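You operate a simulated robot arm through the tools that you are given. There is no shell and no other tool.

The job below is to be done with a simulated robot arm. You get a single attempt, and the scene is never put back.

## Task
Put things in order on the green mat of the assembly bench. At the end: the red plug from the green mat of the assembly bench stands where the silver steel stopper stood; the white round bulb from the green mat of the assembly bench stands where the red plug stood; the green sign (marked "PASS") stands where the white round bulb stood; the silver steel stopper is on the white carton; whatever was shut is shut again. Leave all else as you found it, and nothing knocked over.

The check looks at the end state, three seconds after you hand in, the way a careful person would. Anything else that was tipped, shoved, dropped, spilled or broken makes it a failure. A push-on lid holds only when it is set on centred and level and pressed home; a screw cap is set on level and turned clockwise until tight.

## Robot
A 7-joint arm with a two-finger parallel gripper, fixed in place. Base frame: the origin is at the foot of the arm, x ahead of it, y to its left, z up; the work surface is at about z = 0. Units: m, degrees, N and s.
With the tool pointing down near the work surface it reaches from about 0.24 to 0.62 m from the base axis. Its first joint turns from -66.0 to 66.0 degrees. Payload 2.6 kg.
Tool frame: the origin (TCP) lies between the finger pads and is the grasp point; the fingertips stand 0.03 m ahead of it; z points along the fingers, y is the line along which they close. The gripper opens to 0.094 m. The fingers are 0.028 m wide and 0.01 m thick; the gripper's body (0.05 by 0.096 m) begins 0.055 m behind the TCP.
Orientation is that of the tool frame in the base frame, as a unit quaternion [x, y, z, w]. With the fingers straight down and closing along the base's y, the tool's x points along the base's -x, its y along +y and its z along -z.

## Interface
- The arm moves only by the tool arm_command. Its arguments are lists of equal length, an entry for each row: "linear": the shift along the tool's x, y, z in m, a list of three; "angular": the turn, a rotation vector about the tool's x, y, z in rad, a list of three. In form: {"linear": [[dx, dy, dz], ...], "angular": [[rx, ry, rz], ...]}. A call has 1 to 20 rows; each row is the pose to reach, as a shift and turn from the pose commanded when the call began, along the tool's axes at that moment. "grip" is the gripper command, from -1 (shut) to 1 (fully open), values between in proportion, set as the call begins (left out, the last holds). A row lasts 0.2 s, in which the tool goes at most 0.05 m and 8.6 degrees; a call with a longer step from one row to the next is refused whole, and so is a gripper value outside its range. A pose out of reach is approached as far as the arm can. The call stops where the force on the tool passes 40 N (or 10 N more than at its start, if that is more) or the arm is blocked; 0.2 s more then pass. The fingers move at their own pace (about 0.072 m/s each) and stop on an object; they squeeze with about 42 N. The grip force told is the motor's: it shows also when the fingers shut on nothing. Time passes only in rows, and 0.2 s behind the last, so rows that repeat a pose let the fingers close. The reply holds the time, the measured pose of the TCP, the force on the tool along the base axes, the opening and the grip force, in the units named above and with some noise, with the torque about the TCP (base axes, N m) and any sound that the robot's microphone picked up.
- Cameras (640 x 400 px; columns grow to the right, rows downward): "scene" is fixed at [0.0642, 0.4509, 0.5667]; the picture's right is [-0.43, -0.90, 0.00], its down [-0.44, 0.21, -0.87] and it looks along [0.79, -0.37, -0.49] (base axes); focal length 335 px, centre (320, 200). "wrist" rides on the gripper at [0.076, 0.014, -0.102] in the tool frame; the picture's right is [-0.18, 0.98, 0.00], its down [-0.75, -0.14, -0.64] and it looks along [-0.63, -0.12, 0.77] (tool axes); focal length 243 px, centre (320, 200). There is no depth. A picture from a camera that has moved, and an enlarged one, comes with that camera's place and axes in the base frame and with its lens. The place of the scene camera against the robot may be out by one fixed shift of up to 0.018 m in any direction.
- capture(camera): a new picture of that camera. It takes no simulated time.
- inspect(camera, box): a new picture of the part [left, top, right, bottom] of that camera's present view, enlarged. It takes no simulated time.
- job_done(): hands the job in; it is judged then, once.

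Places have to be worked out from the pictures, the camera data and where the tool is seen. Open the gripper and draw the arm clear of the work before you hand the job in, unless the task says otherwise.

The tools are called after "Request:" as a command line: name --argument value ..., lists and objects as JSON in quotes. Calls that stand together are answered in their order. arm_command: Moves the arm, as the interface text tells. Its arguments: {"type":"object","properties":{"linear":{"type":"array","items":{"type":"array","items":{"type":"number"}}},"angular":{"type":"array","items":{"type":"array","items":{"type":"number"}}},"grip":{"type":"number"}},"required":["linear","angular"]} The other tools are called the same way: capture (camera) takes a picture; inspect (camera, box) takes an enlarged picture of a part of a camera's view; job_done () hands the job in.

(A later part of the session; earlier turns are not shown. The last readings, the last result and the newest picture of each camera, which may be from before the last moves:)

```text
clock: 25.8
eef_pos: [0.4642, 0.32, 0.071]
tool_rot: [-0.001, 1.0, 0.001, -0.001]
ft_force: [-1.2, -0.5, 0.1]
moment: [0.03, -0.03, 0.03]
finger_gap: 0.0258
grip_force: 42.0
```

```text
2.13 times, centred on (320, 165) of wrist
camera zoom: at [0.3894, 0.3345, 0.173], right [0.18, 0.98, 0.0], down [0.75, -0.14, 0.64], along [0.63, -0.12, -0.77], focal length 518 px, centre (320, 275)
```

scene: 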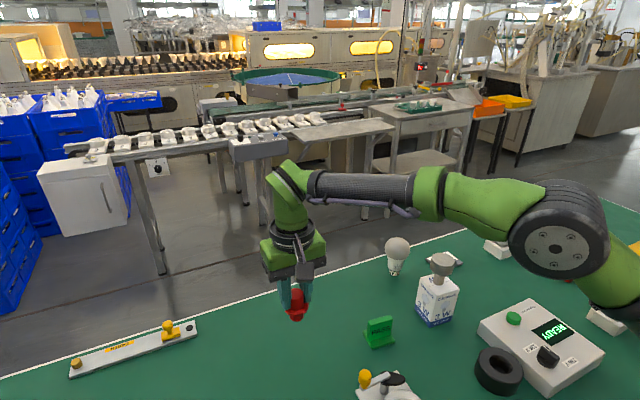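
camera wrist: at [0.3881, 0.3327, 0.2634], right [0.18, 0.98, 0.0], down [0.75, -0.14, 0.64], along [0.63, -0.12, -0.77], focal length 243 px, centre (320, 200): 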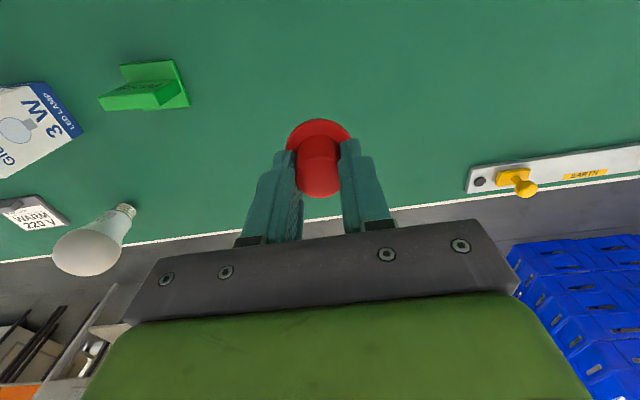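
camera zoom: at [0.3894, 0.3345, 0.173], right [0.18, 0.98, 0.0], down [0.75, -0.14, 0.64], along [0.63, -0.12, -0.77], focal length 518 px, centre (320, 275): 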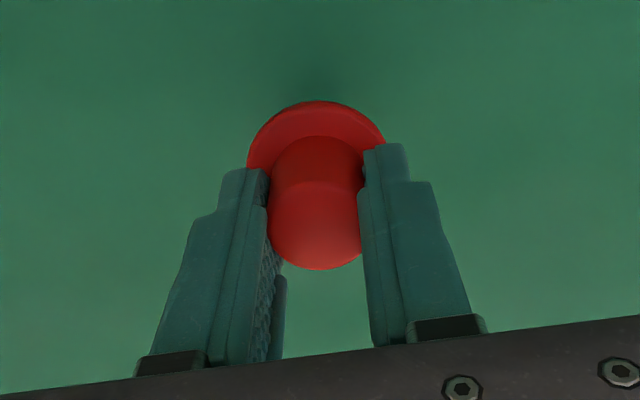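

The plug's base projects onto the stopper's old pixel spot. I'll lower in small steps until contact.

Request:
arm_command --linear '[[0.0005, 0, 0.003], [0.0005, 0, 0.005], [0.0005, 0, 0.006], [0.0005, 0, 0.006]]' --angular '[[0, 0, 0], [0, 0, 0], [0, 0, 0], [0, 0, 0]]'

Request:
arm_command --linear '[[0, 0, 0.001], [0, 0, 0.001]]' --angular '[[0, 0, 0], [0, 0, 0]]'

```text
clock: 26.8
eef_pos: [0.4631, 0.3211, 0.0656]
tool_rot: [0.0, 1.0, 0.0, 0.0]
ft_force: [-0.4, -0.9, 0.5]
moment: [-0.01, -0.01, -0.01]
finger_gap: 0.0262
grip_force: 42.3
```

```text
clock: 27.4
eef_pos: [0.4643, 0.3191, 0.0653]
tool_rot: [0.001, 1.0, 0.0, 0.0]
ft_force: [-0.5, -1.1, -0.2]
moment: [0.0, -0.02, -0.02]
finger_gap: 0.0263
grip_force: 42.5
```

No contact yet, so I'll continue 1 mm at a time.

Request:
arm_command --linear '[[0, 0, 0.001], [0, 0, 0.001]]' --angular '[[0, 0, 0], [0, 0, 0]]'

Request:
inspect --camera "scene" --box '[240, 300, 368, 380]'

```text
clock: 28.0
eef_pos: [0.4643, 0.3205, 0.0637]
tool_rot: [0.001, 1.0, -0.001, 0.0]
ft_force: [-2.7, -2.2, 5.7]
moment: [-0.18, 0.22, -0.02]
finger_gap: 0.0262
grip_force: 42.1
```

```text
5.00 times, centred on (304, 340) of scene
camera zoom: at [0.0641, 0.4509, 0.5668], right [-0.43, -0.9, 0.0], down [-0.44, 0.21, -0.87], along [0.79, -0.37, -0.49], focal length 1674 px, centre (400, -500)
```

zoom: 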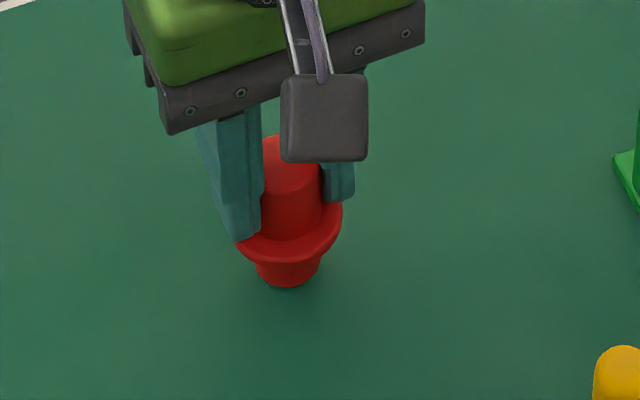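

Contact is confirmed at 5.7 N, right on the recorded spot. I'll open the gripper now.

Request:
arm_command --linear '[[0, 0, 0], [0, 0, 0], [0, 0, 0], [0, 0, 0], [0, 0, 0]]' --angular '[[0, 0, 0], [0, 0, 0], [0, 0, 0], [0, 0, 0], [0, 0, 0]]' --grip 0.6

Request:
arm_command --linear '[[0, 0, -0.02], [0, 0, -0.05], [0, 0, -0.09], [0, 0, -0.13], [0, 0, -0.17], [0, 0, -0.19], [0, 0, -0.19]]' --angular '[[0, 0, 0], [0, 0, 0], [0, 0, 0], [0, 0, 0], [0, 0, 0], [0, 0, 0], [0, 0, 0]]'

Request:
inspect --camera "scene" --box '[240, 300, 368, 380]'

Request:
capture --camera "wrist"

```text
clock: 29.2
eef_pos: [0.4643, 0.3198, 0.0637]
tool_rot: [0.0, 1.0, 0.0, 0.0]
ft_force: [0.5, -1.2, 0.3]
moment: [-0.02, 0.0, -0.03]
finger_gap: 0.0751
grip_force: 0.0
```

```text
clock: 30.8
eef_pos: [0.4658, 0.3206, 0.2557]
tool_rot: [-0.001, 1.0, -0.001, 0.0]
ft_force: [0.3, 0.0, -0.4]
moment: [0.02, 0.02, 0.03]
finger_gap: 0.0751
grip_force: 0.2
```

```text
5.00 times, centred on (304, 340) of scene
camera zoom: at [0.0641, 0.4509, 0.5667], right [-0.43, -0.9, 0.0], down [-0.44, 0.21, -0.87], along [0.79, -0.37, -0.49], focal length 1674 px, centre (400, -500)
```

zoom: 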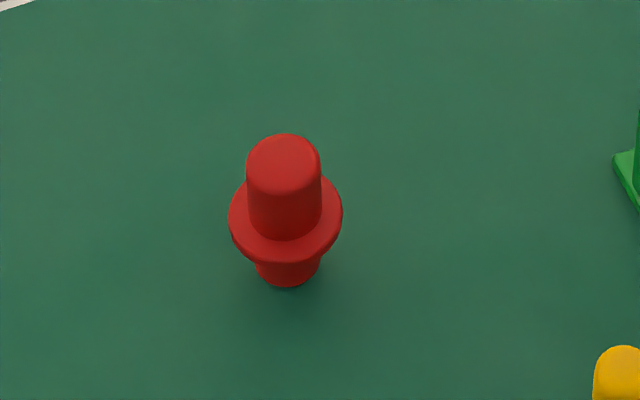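

```text
taken
camera wrist: at [0.3905, 0.335, 0.3581], right [0.18, 0.98, 0.0], down [0.75, -0.14, 0.64], along [0.63, -0.12, -0.77], focal length 243 px, centre (320, 200)
```

wrist: 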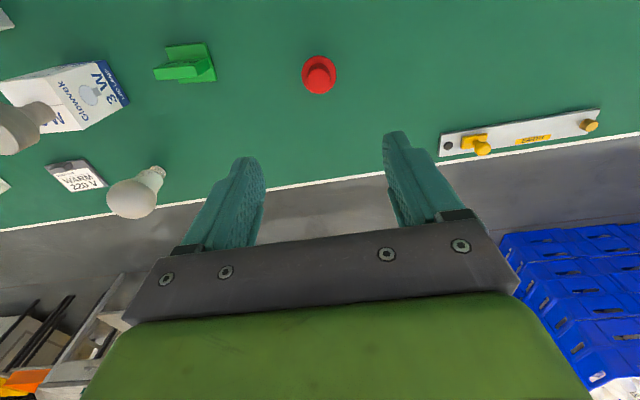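

The plug stands upright on the stopper's old spot. I'll move over to view the bulb, staying high.

Request:
arm_command --linear '[[-0.005, -0.04, 0], [-0.012, -0.08, 0], [-0.02, -0.12, 0], [-0.028, -0.16, 0], [-0.036, -0.2, 0], [-0.042, -0.24, 0], [-0.045, -0.275, 0], [-0.045, -0.295, 0], [-0.045, -0.295, 0], [-0.045, -0.295, 0]]' --angular '[[0, 0, 0], [0, 0, 0], [0, 0, 0], [0, 0, 0], [0, 0, 0], [0, 0, 0], [0, 0, 0], [0, 0, 0], [0, 0, 0], [0, 0, 0]]' --grip 1

Request:
capture --camera "wrist"

Request:
inspect --camera "wrist" --box '[256, 80, 384, 180]'

Request:
inspect --camera "scene" --box '[350, 225, 446, 285]'

```text
clock: 33.0
eef_pos: [0.5097, 0.027, 0.2547]
tool_rot: [0.0, 1.0, 0.0, 0.0]
ft_force: [0.1, 0.1, 1.2]
moment: [-0.04, 0.0, 0.0]
finger_gap: 0.0941
grip_force: 0.1
```

```text
taken
camera wrist: at [0.4337, 0.0399, 0.3565], right [0.18, 0.98, 0.0], down [0.75, -0.14, 0.64], along [0.63, -0.12, -0.77], focal length 243 px, centre (320, 200)
```

wrist: 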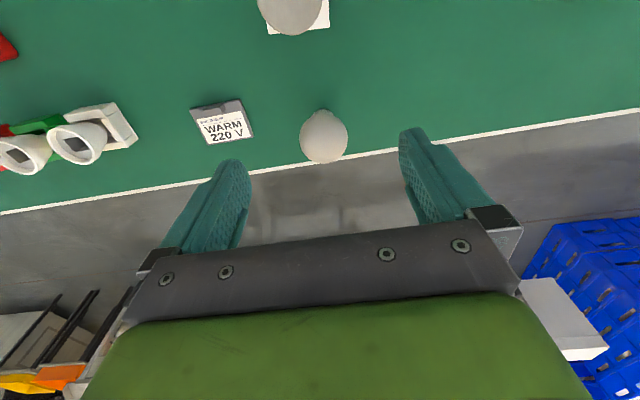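

```text
4.00 times, centred on (320, 130) of wrist
camera zoom: at [0.4337, 0.0399, 0.3565], right [0.18, 0.98, 0.0], down [0.75, -0.14, 0.64], along [0.63, -0.12, -0.77], focal length 970 px, centre (320, 480)
```

zoom: 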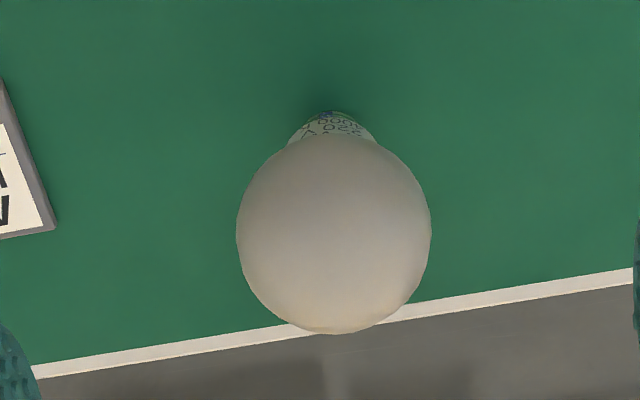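

```text
6.67 times, centred on (398, 255) of scene
camera zoom: at [0.0642, 0.4509, 0.5667], right [-0.43, -0.9, 0.0], down [-0.44, 0.21, -0.87], along [0.79, -0.37, -0.49], focal length 2232 px, centre (-200, -167)
```

zoom: 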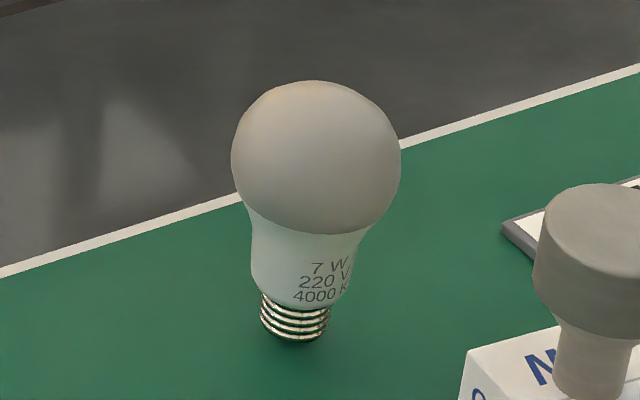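

The bulb's axis is near (0.5675, 0.0195), with a globe about 60 mm across centred at z of about 0.075. I'll move above it, tips still clear of its top, and check the centring.

Request:
arm_command --linear '[[-0.03, -0.003, 0], [-0.0578, -0.007, 0], [-0.0578, -0.007, 0.04], [-0.0578, -0.007, 0.08], [-0.0578, -0.007, 0.1], [-0.0578, -0.007, 0.1], [-0.0578, -0.007, 0.1]]' --angular '[[0, 0, 0], [0, 0, 0], [0, 0, 0], [0, 0, 0], [0, 0, 0], [0, 0, 0], [0, 0, 0]]'

Request:
capture --camera "wrist"

Request:
inspect --camera "wrist" --box '[240, 80, 400, 210]'

Request:
capture --camera "scene"

```text
clock: 34.6
eef_pos: [0.5647, 0.0184, 0.1566]
tool_rot: [0.0, 1.0, 0.0, -0.001]
ft_force: [-0.7, 0.6, 0.4]
moment: [0.02, -0.02, -0.01]
finger_gap: 0.0939
grip_force: 0.0
```

```text
taken
camera wrist: at [0.4897, 0.0315, 0.2573], right [0.18, 0.98, 0.0], down [0.75, -0.14, 0.64], along [0.63, -0.12, -0.77], focal length 243 px, centre (320, 200)
```

wrist: 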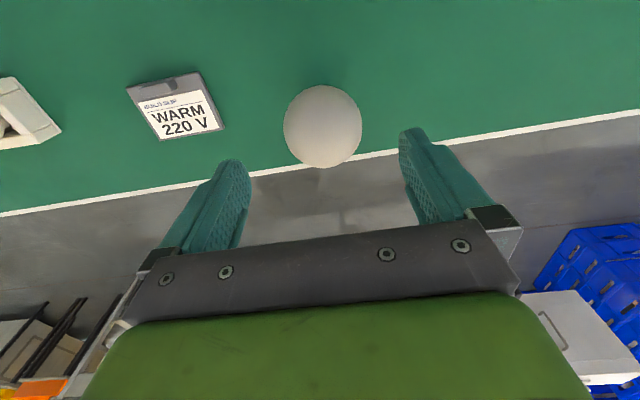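

```text
3.08 times, centred on (320, 145) of wrist
camera zoom: at [0.4897, 0.0315, 0.2573], right [0.18, 0.98, 0.0], down [0.75, -0.14, 0.64], along [0.63, -0.12, -0.77], focal length 746 px, centre (320, 369)
```

zoom: 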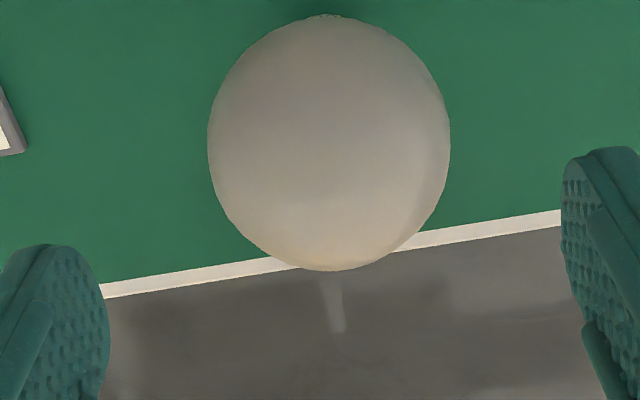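

```text
taken
```

scene: 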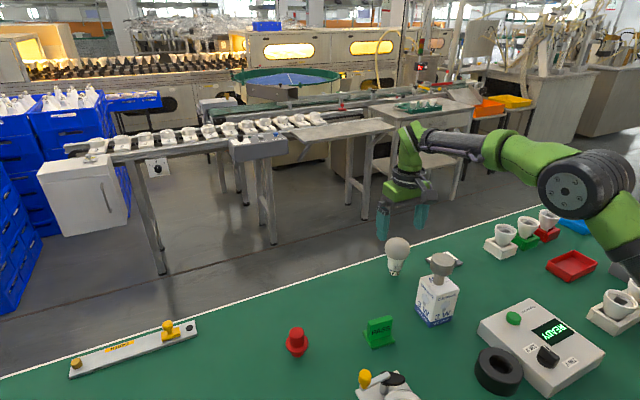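

The globe centre is at about (0.5672, 0.0195) and the TCP is about 1.5 mm off in both axes. I'll correct that and lower so the fingers straddle the globe at its equator.

Request:
arm_command --linear '[[-0.0015, 0.0015, 0.02], [-0.0015, 0.0015, 0.045], [-0.0015, 0.0015, 0.07], [-0.0015, 0.0015, 0.081], [-0.0015, 0.0015, 0.081], [-0.0015, 0.0015, 0.081]]' --angular '[[0, 0, 0], [0, 0, 0], [0, 0, 0], [0, 0, 0], [0, 0, 0], [0, 0, 0]]'

Request:
capture --camera "wrist"

Request:
inspect --camera "scene" --box '[340, 180, 480, 290]'

Request:
capture --camera "scene"

```text
clock: 36.0
eef_pos: [0.5685, 0.0185, 0.0732]
tool_rot: [0.001, 1.0, 0.001, 0.0]
ft_force: [0.5, 0.2, 0.2]
moment: [0.01, 0.03, 0.04]
finger_gap: 0.0942
grip_force: 0.1
```

```text
taken
camera wrist: at [0.4929, 0.0332, 0.1746], right [0.18, 0.98, 0.0], down [0.75, -0.14, 0.64], along [0.63, -0.12, -0.77], focal length 243 px, centre (320, 200)
```

wrist: 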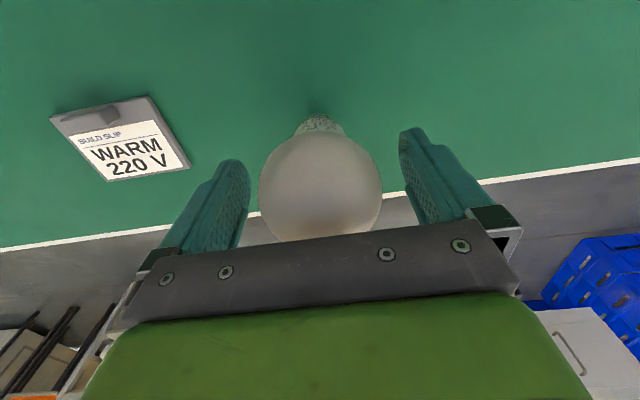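

```text
3.64 times, centred on (410, 235) of scene
camera zoom: at [0.0642, 0.4509, 0.5667], right [-0.43, -0.9, 0.0], down [-0.44, 0.21, -0.87], along [0.79, -0.37, -0.49], focal length 1218 px, centre (-7, 73)
```

zoom: 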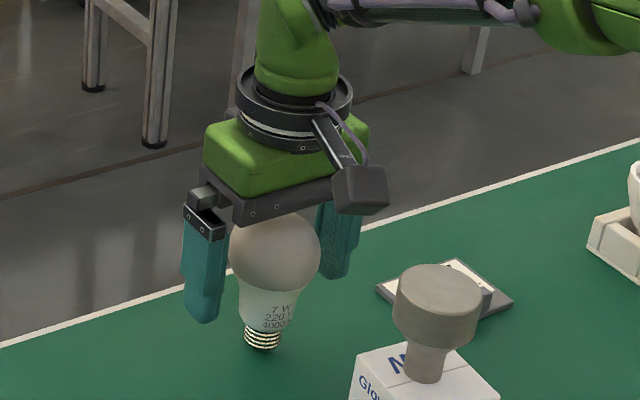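

```text
taken
```

scene: 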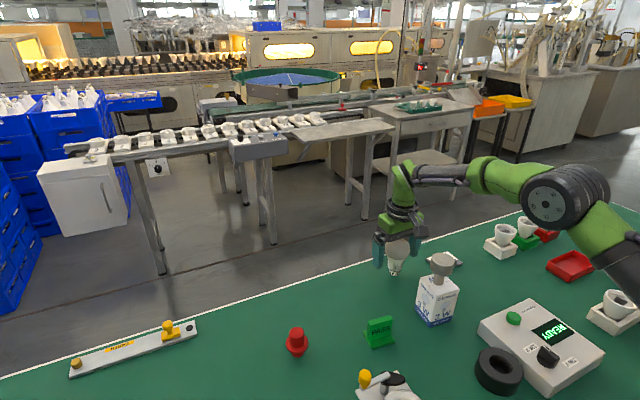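

The globe is centred between the fingers. I'll close gently, commanding an opening slightly under the globe's diameter, and check the force.

Request:
arm_command --linear '[[0, 0, 0], [0, 0, 0], [0, 0, 0], [0, 0, 0]]' --angular '[[0, 0, 0], [0, 0, 0], [0, 0, 0], [0, 0, 0]]' --grip 0.1

Request:
inspect --camera "scene" --box '[340, 180, 480, 290]'

Request:
inspect --camera "wrist" --box '[200, 80, 440, 260]'

```text
clock: 37.0
eef_pos: [0.5684, 0.0193, 0.0727]
tool_rot: [0.0, 1.0, 0.0, 0.0]
ft_force: [0.0, -0.3, -0.4]
moment: [0.0, 0.01, -0.02]
finger_gap: 0.0601
grip_force: 42.4
```

```text
3.64 times, centred on (410, 235) of scene
camera zoom: at [0.0641, 0.4509, 0.5667], right [-0.43, -0.9, 0.0], down [-0.44, 0.21, -0.87], along [0.79, -0.37, -0.49], focal length 1218 px, centre (-7, 73)
```

zoom: 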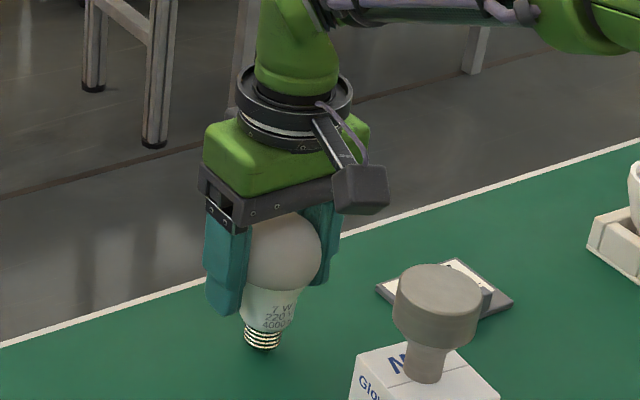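

```text
2.22 times, centred on (320, 170) of wrist
camera zoom: at [0.4929, 0.0331, 0.1748], right [0.18, 0.98, 0.0], down [0.75, -0.14, 0.64], along [0.63, -0.12, -0.77], focal length 539 px, centre (320, 267)
```

zoom: 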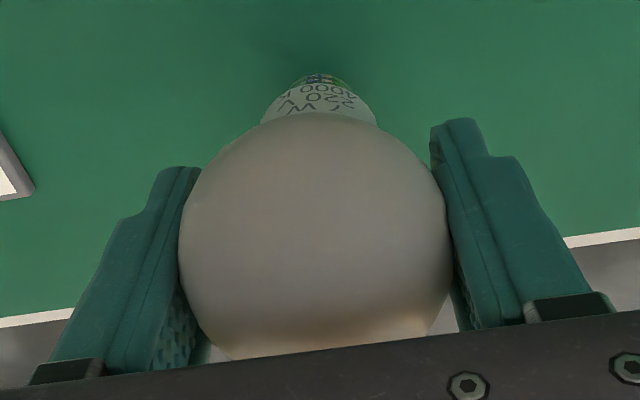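

The bulb is held with a gap of 0.0601 at TCP (0.5686, 0.0192, 0.0727), which I'll keep as the bulb's spot. I'll lift it straight up and check that it hangs level.

Request:
arm_command --linear '[[0, 0, -0.01], [0, 0, -0.03], [0, 0, -0.06], [0, 0, -0.09], [0, 0, -0.1], [0, 0, -0.1]]' --angular '[[0, 0, 0], [0, 0, 0], [0, 0, 0], [0, 0, 0], [0, 0, 0], [0, 0, 0]]'

Request:
inspect --camera "scene" --box '[340, 150, 480, 260]'

Request:
inspect --camera "wrist" --box '[200, 80, 440, 260]'

```text
clock: 38.4
eef_pos: [0.5681, 0.0187, 0.1736]
tool_rot: [0.0, 1.0, 0.0, -0.001]
ft_force: [0.7, 0.0, 0.3]
moment: [-0.02, 0.0, -0.01]
finger_gap: 0.0585
grip_force: 41.7
```

```text
3.64 times, centred on (410, 205) of scene
camera zoom: at [0.0642, 0.4509, 0.5667], right [-0.43, -0.9, 0.0], down [-0.44, 0.21, -0.87], along [0.79, -0.37, -0.49], focal length 1218 px, centre (-7, 182)
```

zoom: 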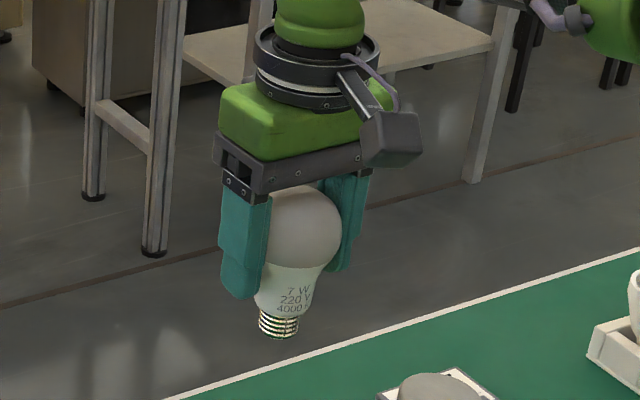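

```text
2.22 times, centred on (320, 170) of wrist
camera zoom: at [0.4923, 0.0324, 0.2747], right [0.18, 0.98, 0.0], down [0.75, -0.14, 0.64], along [0.63, -0.12, -0.77], focal length 539 px, centre (320, 267)
```

zoom: 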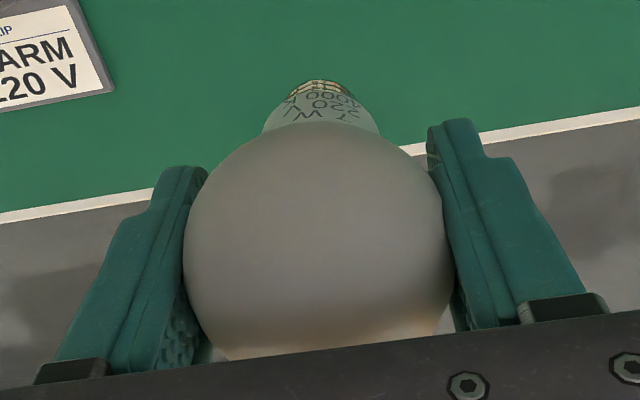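

The gap dropped slightly from 0.0601 to 0.0585, so the bulb may have shifted a little in the pads. I'll hold still a moment to see if it's stable and check its tilt.

Request:
arm_command --linear '[[0, 0, 0], [0, 0, 0], [0, 0, 0]]' --angular '[[0, 0, 0], [0, 0, 0], [0, 0, 0]]'

Request:
inspect --camera "scene" --box '[375, 185, 455, 245]'

Request:
inspect --camera "wrist" --box '[256, 90, 384, 170]'

```text
clock: 39.2
eef_pos: [0.5675, 0.0197, 0.172]
tool_rot: [0.0, 1.0, 0.0, 0.0]
ft_force: [0.8, 0.0, -1.0]
moment: [0.03, 0.0, 0.02]
finger_gap: 0.0584
grip_force: 42.0
```

```text
6.67 times, centred on (415, 215) of scene
camera zoom: at [0.0642, 0.4509, 0.5667], right [-0.43, -0.9, 0.0], down [-0.44, 0.21, -0.87], along [0.79, -0.37, -0.49], focal length 2232 px, centre (-313, 100)
```

zoom: 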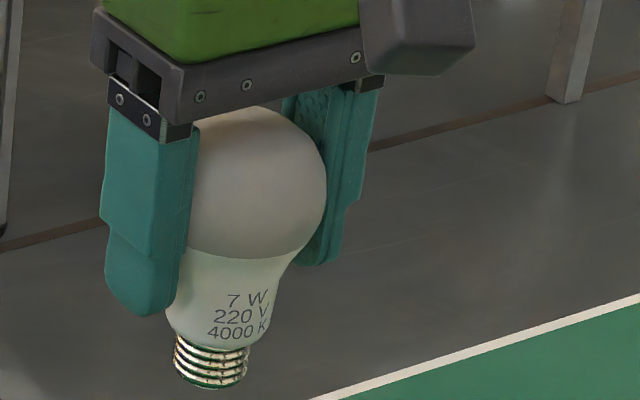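

```text
5.00 times, centred on (320, 130) of wrist
camera zoom: at [0.4923, 0.0324, 0.2744], right [0.18, 0.98, 0.0], down [0.75, -0.14, 0.64], along [0.63, -0.12, -0.77], focal length 1213 px, centre (320, 550)
```

zoom: 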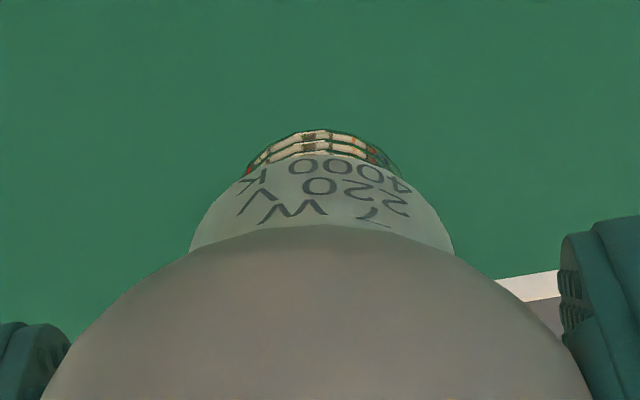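

The grip is stable, and the bulb hangs essentially vertical in both views. I'll carry it smoothly to above the plug's old spot at (0.546, 0.180).

Request:
arm_command --linear '[[0.002, 0.015, 0], [0.006, 0.04, 0], [0.01, 0.07, 0], [0.014, 0.1, 0], [0.018, 0.13, 0], [0.021, 0.15, 0], [0.0215, 0.1605, 0], [0.0215, 0.1605, 0], [0.0215, 0.1605, 0]]' --angular '[[0, 0, 0], [0, 0, 0], [0, 0, 0], [0, 0, 0], [0, 0, 0], [0, 0, 0], [0, 0, 0], [0, 0, 0], [0, 0, 0]]'

Request:
capture --camera "wrist"

Request:
capture --camera "scene"

```text
clock: 41.2
eef_pos: [0.5446, 0.1807, 0.1736]
tool_rot: [0.001, 1.0, 0.001, 0.001]
ft_force: [0.1, 0.9, -0.2]
moment: [0.01, 0.0, 0.01]
finger_gap: 0.0582
grip_force: 42.2
```

```text
taken
camera wrist: at [0.4696, 0.1942, 0.2756], right [0.18, 0.98, 0.0], down [0.75, -0.14, 0.64], along [0.63, -0.12, -0.77], focal length 243 px, centre (320, 200)
```

wrist: 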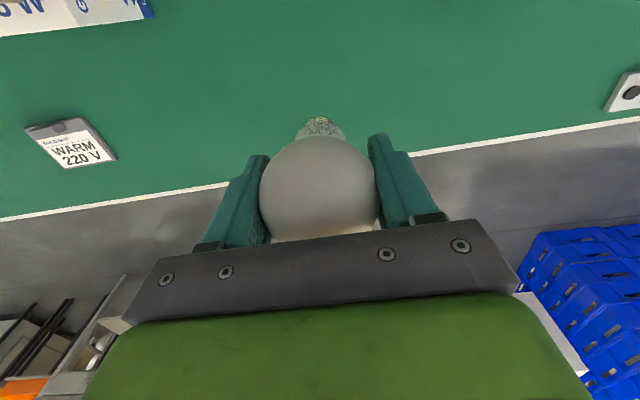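

```text
taken
```

scene: 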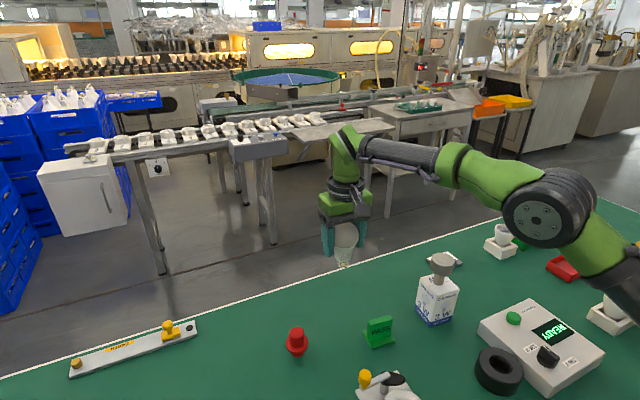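

I'm over the plug's old spot with the bulb still held. I'll lower it until the base is about 1 cm above the mat.

Request:
arm_command --linear '[[0, 0, 0.02], [0, 0, 0.045], [0, 0, 0.07], [0, 0, 0.088], [0, 0, 0.09], [0, 0, 0.09]]' --angular '[[0, 0, 0], [0, 0, 0], [0, 0, 0], [0, 0, 0], [0, 0, 0], [0, 0, 0]]'

Request:
inspect --camera "scene" --box '[292, 235, 388, 315]'

Request:
inspect --camera "wrist" --box '[200, 80, 440, 260]'

```text
clock: 42.6
eef_pos: [0.5465, 0.1814, 0.0829]
tool_rot: [0.0, 1.0, 0.0, 0.0]
ft_force: [-0.5, 0.4, -0.6]
moment: [-0.01, -0.02, 0.01]
finger_gap: 0.0584
grip_force: 41.9
```

```text
5.00 times, centred on (340, 275) of scene
camera zoom: at [0.0642, 0.4509, 0.5667], right [-0.43, -0.9, 0.0], down [-0.44, 0.21, -0.87], along [0.79, -0.37, -0.49], focal length 1674 px, centre (220, -175)
```

zoom: 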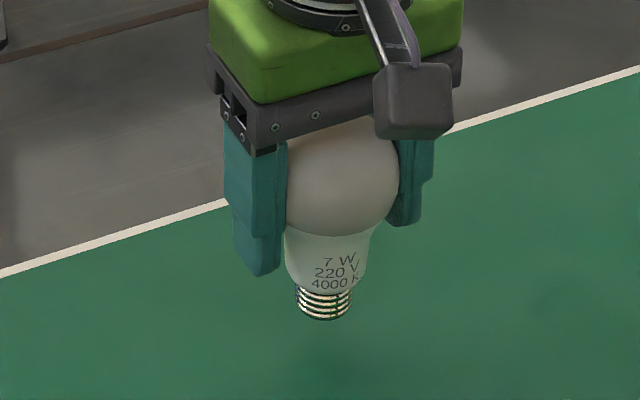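

```text
2.22 times, centred on (320, 170) of wrist
camera zoom: at [0.4707, 0.195, 0.1863], right [0.18, 0.98, 0.0], down [0.75, -0.14, 0.64], along [0.63, -0.12, -0.77], focal length 539 px, centre (320, 267)
```

zoom: 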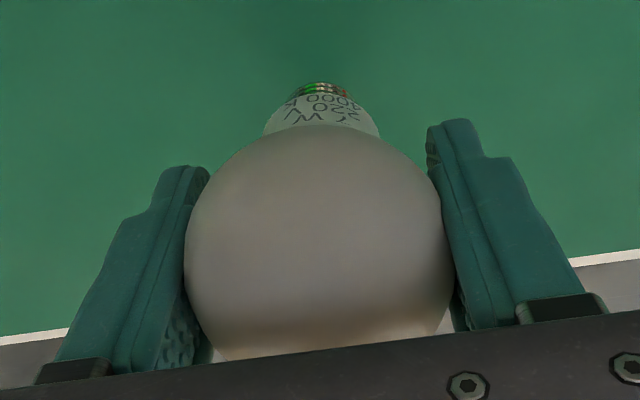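

The base is about 1 cm up and within 2 mm of the plug's recorded spot. I'll trim y by about -1.2 mm and lower towards contact.

Request:
arm_command --linear '[[0, -0.0012, 0.003], [0, -0.0012, 0.006], [0, -0.0012, 0.007], [0, -0.0012, 0.007]]' --angular '[[0, 0, 0], [0, 0, 0], [0, 0, 0], [0, 0, 0]]'

Request:
arm_command --linear '[[0, 0, 0.001], [0, 0, 0.001]]' --angular '[[0, 0, 0], [0, 0, 0]]'

Request:
inspect --camera "scene" --box '[292, 235, 388, 315]'

```text
clock: 43.6
eef_pos: [0.5464, 0.1801, 0.0762]
tool_rot: [-0.001, 1.0, 0.0, 0.0]
ft_force: [-0.4, 1.1, -0.6]
moment: [0.02, 0.0, -0.01]
finger_gap: 0.0579
grip_force: 42.4
```

```text
clock: 44.2
eef_pos: [0.5458, 0.1793, 0.075]
tool_rot: [0.0, 1.0, 0.001, 0.0]
ft_force: [-0.3, 0.3, 0.2]
moment: [-0.01, -0.03, 0.0]
finger_gap: 0.0584
grip_force: 41.7
```

```text
5.00 times, centred on (340, 275) of scene
camera zoom: at [0.0642, 0.4509, 0.5667], right [-0.43, -0.9, 0.0], down [-0.44, 0.21, -0.87], along [0.79, -0.37, -0.49], focal length 1674 px, centre (220, -175)
```

zoom: 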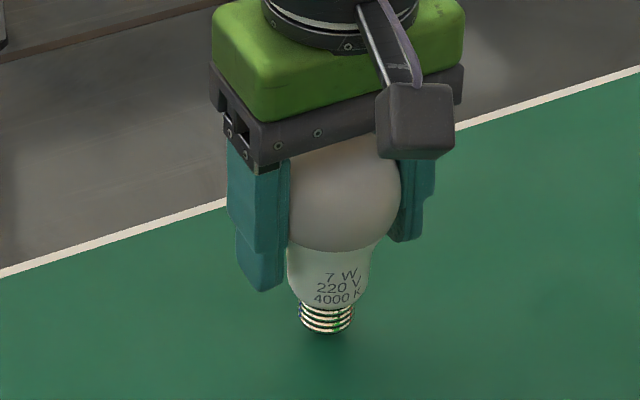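

No contact yet at z 0.075. I'll continue 1 mm at a time.

Request:
arm_command --linear '[[0, 0, 0.001], [0, 0, 0.001]]' --angular '[[0, 0, 0], [0, 0, 0]]'

Request:
arm_command --linear '[[0, 0, 0.001], [0, 0, 0.001]]' --angular '[[0, 0, 0], [0, 0, 0]]'

```text
clock: 44.8
eef_pos: [0.5456, 0.1785, 0.0738]
tool_rot: [0.0, 1.0, -0.001, 0.0]
ft_force: [-0.3, 1.1, -0.2]
moment: [0.03, 0.03, 0.03]
finger_gap: 0.0582
grip_force: 41.8
```

```text
clock: 45.4
eef_pos: [0.5469, 0.179, 0.0728]
tool_rot: [0.0, 1.0, 0.0, 0.001]
ft_force: [0.5, -0.4, -1.2]
moment: [-0.01, -0.02, 0.02]
finger_gap: 0.0581
grip_force: 42.0
```

Still no contact at z 0.0728, so the bulb sits slightly higher in the grip. I'll continue in 1 mm steps.

Request:
arm_command --linear '[[0, 0, 0.001], [0, 0, 0.001]]' --angular '[[0, 0, 0], [0, 0, 0]]'

Request:
arm_command --linear '[[0, 0, 0.001], [0, 0, 0.001]]' --angular '[[0, 0, 0], [0, 0, 0]]'

Request:
inspect --camera "scene" --box '[292, 235, 388, 315]'

Request:
inspect --camera "wrist" --box '[200, 80, 440, 260]'

```text
clock: 46.0
eef_pos: [0.5457, 0.1791, 0.0732]
tool_rot: [0.001, 1.0, 0.001, 0.001]
ft_force: [-4.4, -1.2, 11.0]
moment: [-0.08, 0.35, -0.04]
finger_gap: 0.0579
grip_force: 41.8
```

```text
clock: 46.6
eef_pos: [0.5467, 0.181, 0.0732]
tool_rot: [0.0, 1.0, 0.0, 0.002]
ft_force: [-4.7, -1.4, 18.8]
moment: [-0.2, 0.33, -0.03]
finger_gap: 0.0579
grip_force: 41.7
```

```text
5.00 times, centred on (340, 275) of scene
camera zoom: at [0.064, 0.4509, 0.5668], right [-0.43, -0.9, 0.0], down [-0.44, 0.21, -0.87], along [0.79, -0.37, -0.49], focal length 1674 px, centre (220, -175)
```

zoom: 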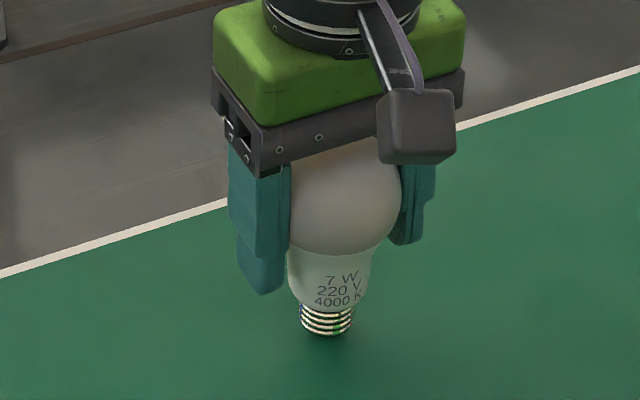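

```text
2.22 times, centred on (320, 170) of wrist
camera zoom: at [0.4706, 0.193, 0.1744], right [0.18, 0.98, 0.0], down [0.75, -0.14, 0.64], along [0.63, -0.12, -0.76], focal length 539 px, centre (320, 267)
```

zoom: 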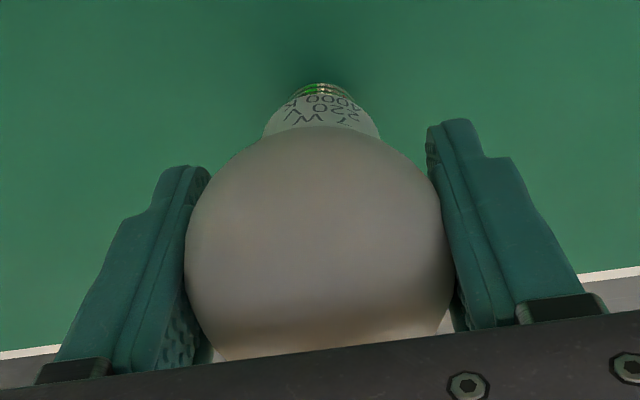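

The mat contact is clear at 19 N. The pictures suggest the bulb sits about 4 mm towards +x from the plug's old spot, so I'll lift 5 mm, shift back 4 mm and set it down again.

Request:
arm_command --linear '[[0, 0, -0.003], [0, 0, -0.006], [0.004, 0.0005, -0.006], [0.004, 0.0005, -0.006]]' --angular '[[0, 0, 0], [0, 0, 0], [0, 0, 0], [0, 0, 0]]'

Request:
arm_command --linear '[[0, 0, 0.002], [0, 0, 0.004], [0, 0, 0.004]]' --angular '[[0, 0, 0], [0, 0, 0], [0, 0, 0]]'

Request:
inspect --camera "scene" --box '[292, 260, 388, 320]'

```text
clock: 47.6
eef_pos: [0.5433, 0.1806, 0.0761]
tool_rot: [0.0, 1.0, 0.0, 0.0]
ft_force: [-0.1, -0.6, -0.8]
moment: [0.0, 0.02, 0.02]
finger_gap: 0.0581
grip_force: 42.0
```

```text
clock: 48.4
eef_pos: [0.542, 0.1793, 0.074]
tool_rot: [0.0, 1.0, 0.0, 0.0]
ft_force: [-0.3, -0.1, -0.5]
moment: [0.03, -0.01, -0.01]
finger_gap: 0.0578
grip_force: 41.9
```

```text
6.67 times, centred on (340, 290) of scene
camera zoom: at [0.0642, 0.4509, 0.5667], right [-0.43, -0.9, 0.0], down [-0.44, 0.21, -0.87], along [0.79, -0.37, -0.49], focal length 2232 px, centre (187, -400)
```

zoom: 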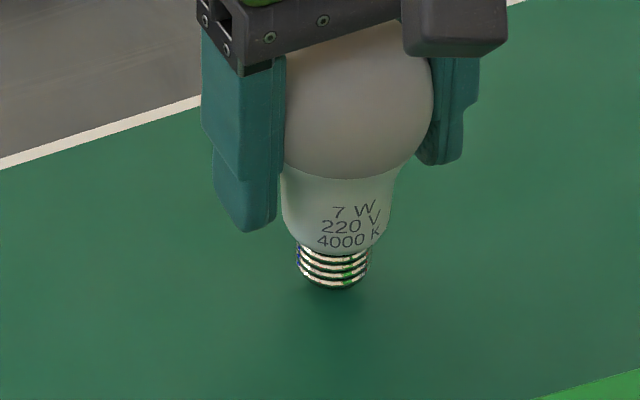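

The base now lines up with the plug's recorded spot to about 1 mm. I'll lower the last bit to contact.

Request:
arm_command --linear '[[0, 0.0008, 0.001], [0, 0.0008, 0.0015], [0, 0.0008, 0.0015]]' --angular '[[0, 0, 0], [0, 0, 0], [0, 0, 0]]'

Request:
arm_command --linear '[[0, 0, 0.0007], [0, 0, 0.0007]]' --angular '[[0, 0, 0], [0, 0, 0]]'

```text
clock: 49.2
eef_pos: [0.542, 0.1804, 0.0723]
tool_rot: [0.001, 1.0, 0.0, 0.001]
ft_force: [-6.8, -4.1, 15.4]
moment: [-0.37, 0.53, -0.02]
finger_gap: 0.0582
grip_force: 42.0
```

```text
clock: 49.8
eef_pos: [0.5437, 0.1815, 0.0715]
tool_rot: [0.0, 1.0, 0.001, 0.002]
ft_force: [-6.8, -4.5, 25.4]
moment: [-0.35, 0.51, -0.05]
finger_gap: 0.058
grip_force: 42.2
```

It's touching firmly. I'll ease up about 1.2 mm to relieve the side load, then check before opening.

Request:
arm_command --linear '[[0, 0, -0.0012], [0, 0, -0.0012]]' --angular '[[0, 0, 0], [0, 0, 0]]'

Request:
inspect --camera "scene" --box '[292, 260, 388, 320]'

Request:
inspect --camera "wrist" --box '[200, 80, 440, 260]'

```text
clock: 50.4
eef_pos: [0.5433, 0.1805, 0.0715]
tool_rot: [-0.001, 1.0, -0.001, 0.001]
ft_force: [2.6, -0.1, 16.0]
moment: [0.0, -0.22, 0.0]
finger_gap: 0.058
grip_force: 42.0
```

```text
6.67 times, centred on (340, 290) of scene
camera zoom: at [0.064, 0.4509, 0.5668], right [-0.43, -0.9, 0.0], down [-0.44, 0.21, -0.87], along [0.79, -0.37, -0.49], focal length 2232 px, centre (187, -400)
```

zoom: 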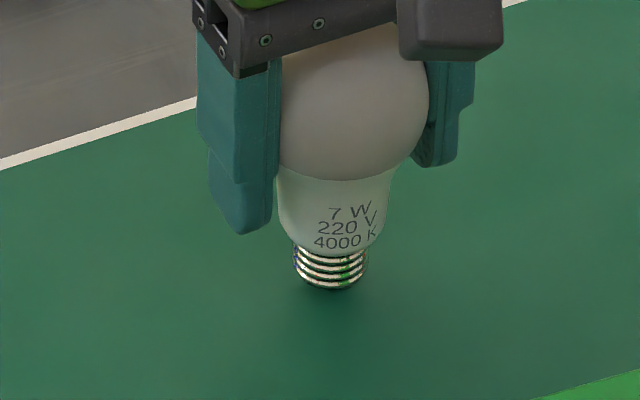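

```text
2.22 times, centred on (320, 170) of wrist
camera zoom: at [0.4678, 0.1943, 0.1741], right [0.18, 0.98, 0.0], down [0.75, -0.14, 0.64], along [0.63, -0.12, -0.76], focal length 539 px, centre (320, 267)
```

zoom: 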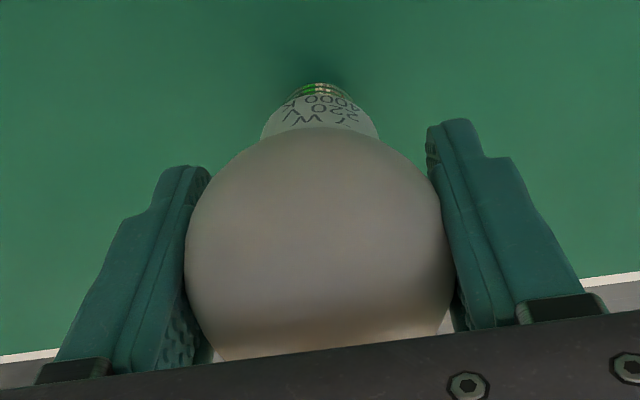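

The base is on the spot and the side load is gone, with 16 N still pressing down. I'll ease up another 1 mm and then open.

Request:
arm_command --linear '[[0, 0, -0.001], [0, 0, -0.001]]' --angular '[[0, 0, 0], [0, 0, 0]]'

Request:
arm_command --linear '[[0, 0, 0], [0, 0, 0], [0, 0, 0], [0, 0, 0]]' --angular '[[0, 0, 0], [0, 0, 0], [0, 0, 0], [0, 0, 0]]' --grip 1

Request:
inspect --camera "scene" --box '[292, 240, 388, 320]'

Request:
capture --camera "wrist"

```text
clock: 51.0
eef_pos: [0.5426, 0.1802, 0.0728]
tool_rot: [0.001, 1.0, 0.0, -0.001]
ft_force: [7.2, 1.3, 6.6]
moment: [0.07, -0.47, 0.0]
finger_gap: 0.0579
grip_force: 42.1
```

```text
clock: 52.0
eef_pos: [0.5425, 0.1807, 0.0724]
tool_rot: [0.0, 1.0, -0.001, 0.001]
ft_force: [-0.4, 0.7, 0.1]
moment: [0.0, 0.04, -0.01]
finger_gap: 0.0941
grip_force: 0.1
```

```text
5.00 times, centred on (340, 280) of scene
camera zoom: at [0.0642, 0.4509, 0.5667], right [-0.43, -0.9, 0.0], down [-0.44, 0.21, -0.87], along [0.79, -0.37, -0.49], focal length 1674 px, centre (220, -200)
```

zoom: 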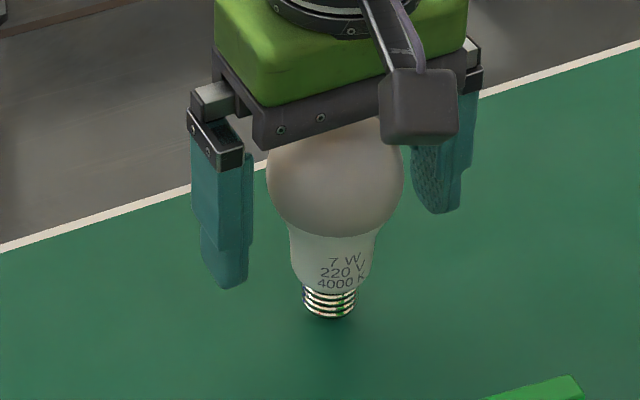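

```text
taken
camera wrist: at [0.4671, 0.1941, 0.1748], right [0.18, 0.98, 0.0], down [0.75, -0.14, 0.64], along [0.63, -0.12, -0.77], focal length 243 px, centre (320, 200)
```

wrist: 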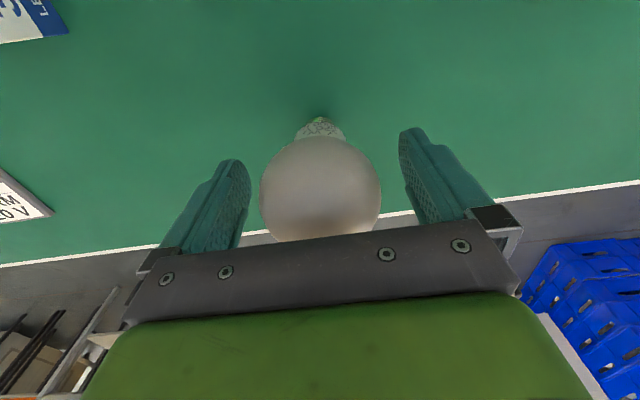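

The bulb stands by itself. I'll rise straight up and check its position.

Request:
arm_command --linear '[[0, 0, -0.02], [0, 0, -0.05], [0, 0, -0.09], [0, 0, -0.13], [0, 0, -0.17], [0, 0, -0.18], [0, 0, -0.18]]' --angular '[[0, 0, 0], [0, 0, 0], [0, 0, 0], [0, 0, 0], [0, 0, 0], [0, 0, 0], [0, 0, 0]]'

Request:
capture --camera "scene"

Request:
inspect --camera "scene" --box '[292, 260, 388, 320]'

Request:
capture --camera "wrist"

```text
clock: 53.6
eef_pos: [0.5433, 0.1828, 0.2537]
tool_rot: [0.001, 1.0, 0.0, 0.0]
ft_force: [-1.0, 0.0, 0.0]
moment: [0.04, -0.03, -0.02]
finger_gap: 0.0939
grip_force: 0.2
```

```text
taken
```

scene: 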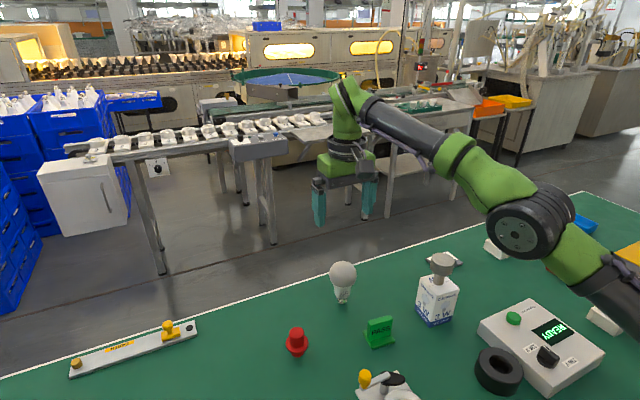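

```text
6.67 times, centred on (340, 290) of scene
camera zoom: at [0.0641, 0.4509, 0.5667], right [-0.43, -0.9, 0.0], down [-0.44, 0.21, -0.87], along [0.79, -0.37, -0.49], focal length 2232 px, centre (187, -400)
```

zoom: 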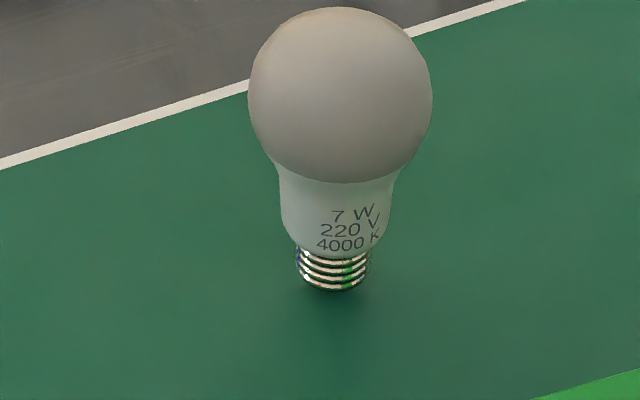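

```text
taken
camera wrist: at [0.4678, 0.1968, 0.3548], right [0.18, 0.98, 0.0], down [0.75, -0.14, 0.64], along [0.63, -0.12, -0.77], focal length 243 px, centre (320, 200)
```

wrist: 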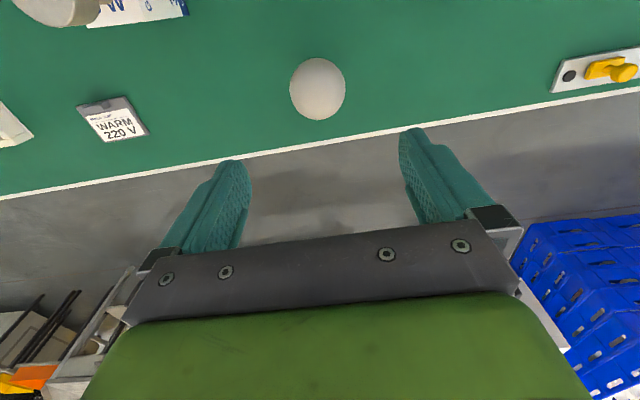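

The bulb is upright on the plug's old spot. Next is the PASS sign, so I'll move back and view it from above.

Request:
arm_command --linear '[[0.04, -0.003, 0], [0.08, -0.006, 0], [0.12, -0.009, 0], [0.155, -0.012, 0.01], [0.165, -0.015, 0.02], [0.165, -0.015, 0.02], [0.165, -0.015, 0.02]]' --angular '[[0, 0, 0], [0, 0, 0], [0, 0, 0], [0, 0, 0], [0, 0, 0], [0, 0, 0], [0, 0, 0]]'

Request:
capture --camera "wrist"

Request:
inspect --camera "wrist" --box '[256, 70, 384, 170]'

Request:
inspect --camera "scene" --box '[336, 300, 432, 360]'

```text
clock: 55.2
eef_pos: [0.3785, 0.1659, 0.233]
tool_rot: [0.0, 1.0, 0.0, 0.001]
ft_force: [-0.4, -0.7, 0.1]
moment: [-0.02, 0.0, 0.03]
finger_gap: 0.094
grip_force: 0.0
```

```text
taken
camera wrist: at [0.3024, 0.1797, 0.3346], right [0.18, 0.98, 0.0], down [0.75, -0.14, 0.64], along [0.63, -0.12, -0.77], focal length 243 px, centre (320, 200)
```

wrist: 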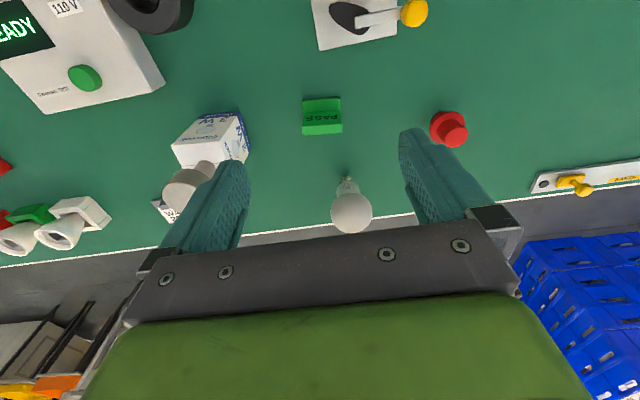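

```text
4.00 times, centred on (320, 120) of wrist
camera zoom: at [0.3024, 0.1797, 0.3346], right [0.18, 0.98, 0.0], down [0.75, -0.14, 0.64], along [0.63, -0.12, -0.77], focal length 970 px, centre (320, 520)
```

zoom: 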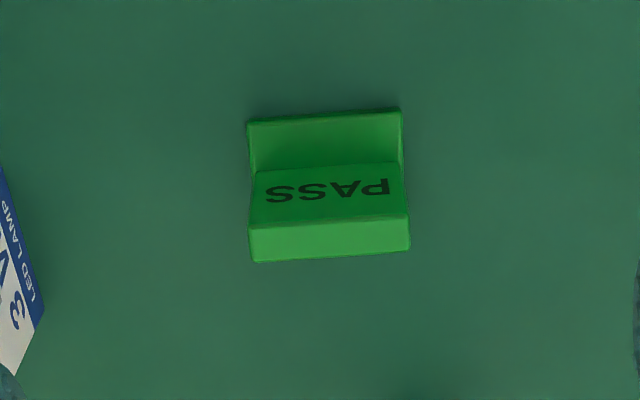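

```text
6.67 times, centred on (384, 330) of scene
camera zoom: at [0.0641, 0.4509, 0.5667], right [-0.43, -0.9, 0.0], down [-0.44, 0.21, -0.87], along [0.79, -0.37, -0.49], focal length 2232 px, centre (-107, -667)
```

zoom: 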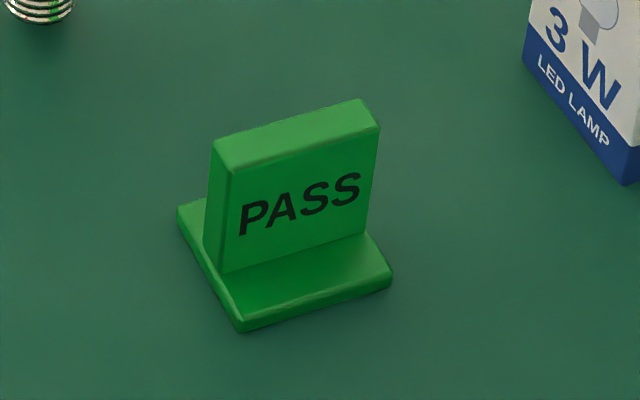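

The sign's upright plate is about 50 x 11 mm and 51 mm tall, centred near (0.425, 0.160) and turned about 5.4°. I'll align the gripper's yaw with its width and descend partway above it.

Request:
arm_command --linear '[[-0.016, -0.002, 0.03], [-0.032, -0.004, 0.06], [-0.0468, -0.0058, 0.095], [-0.0468, -0.0058, 0.115], [-0.0468, -0.0058, 0.115], [-0.0468, -0.0058, 0.115]]' --angular '[[0, 0, 0.03], [0, 0, 0.06], [0, 0, 0.094], [0, 0, 0.094], [0, 0, 0.094], [0, 0, 0.094]]' --grip 1

Request:
capture --camera "wrist"

Request:
inspect --camera "wrist" --box '[230, 80, 410, 200]'

Request:
inspect --camera "scene" --box '[310, 260, 450, 360]'

```text
clock: 56.6
eef_pos: [0.4246, 0.1597, 0.1181]
tool_rot: [0.046, 0.999, 0.0, 0.001]
ft_force: [-0.8, -0.7, -0.1]
moment: [0.02, -0.03, -0.01]
finger_gap: 0.0938
grip_force: 0.1
```

```text
taken
camera wrist: at [0.3505, 0.1804, 0.2204], right [0.28, 0.96, 0.0], down [0.74, -0.21, 0.64], along [0.62, -0.18, -0.77], focal length 243 px, centre (320, 200)
```

wrist: 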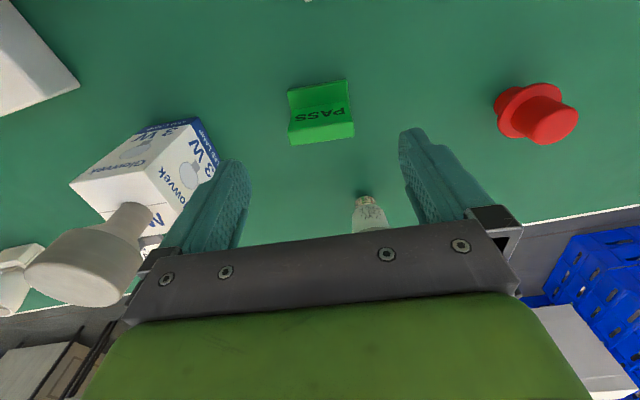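

```text
3.33 times, centred on (320, 140) of wrist
camera zoom: at [0.3505, 0.1804, 0.2204], right [0.28, 0.96, 0.0], down [0.74, -0.21, 0.64], along [0.62, -0.18, -0.77], focal length 809 px, centre (320, 400)
```

zoom: 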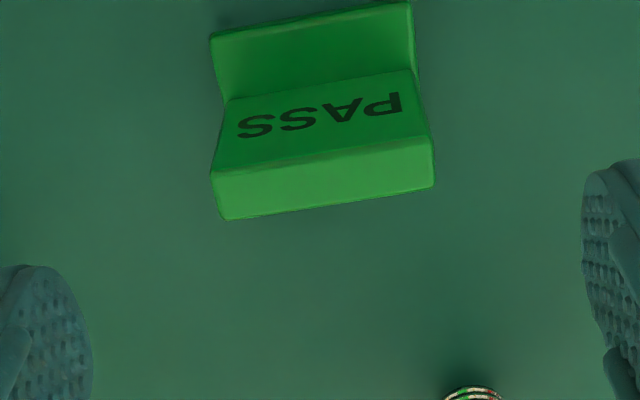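

```text
4.00 times, centred on (380, 310) of scene
camera zoom: at [0.0642, 0.4509, 0.5667], right [-0.43, -0.9, 0.0], down [-0.44, 0.21, -0.87], along [0.79, -0.37, -0.49], focal length 1339 px, centre (80, -240)
```

zoom: 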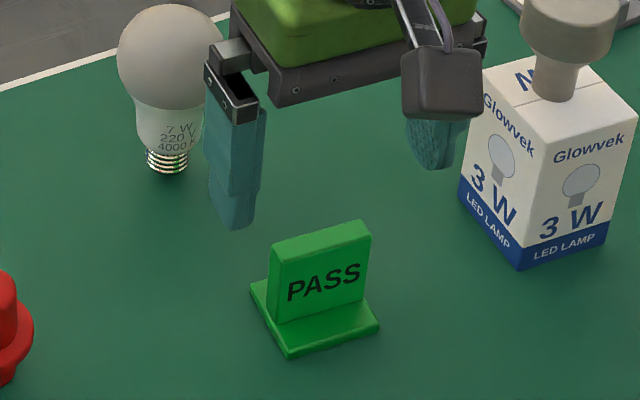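

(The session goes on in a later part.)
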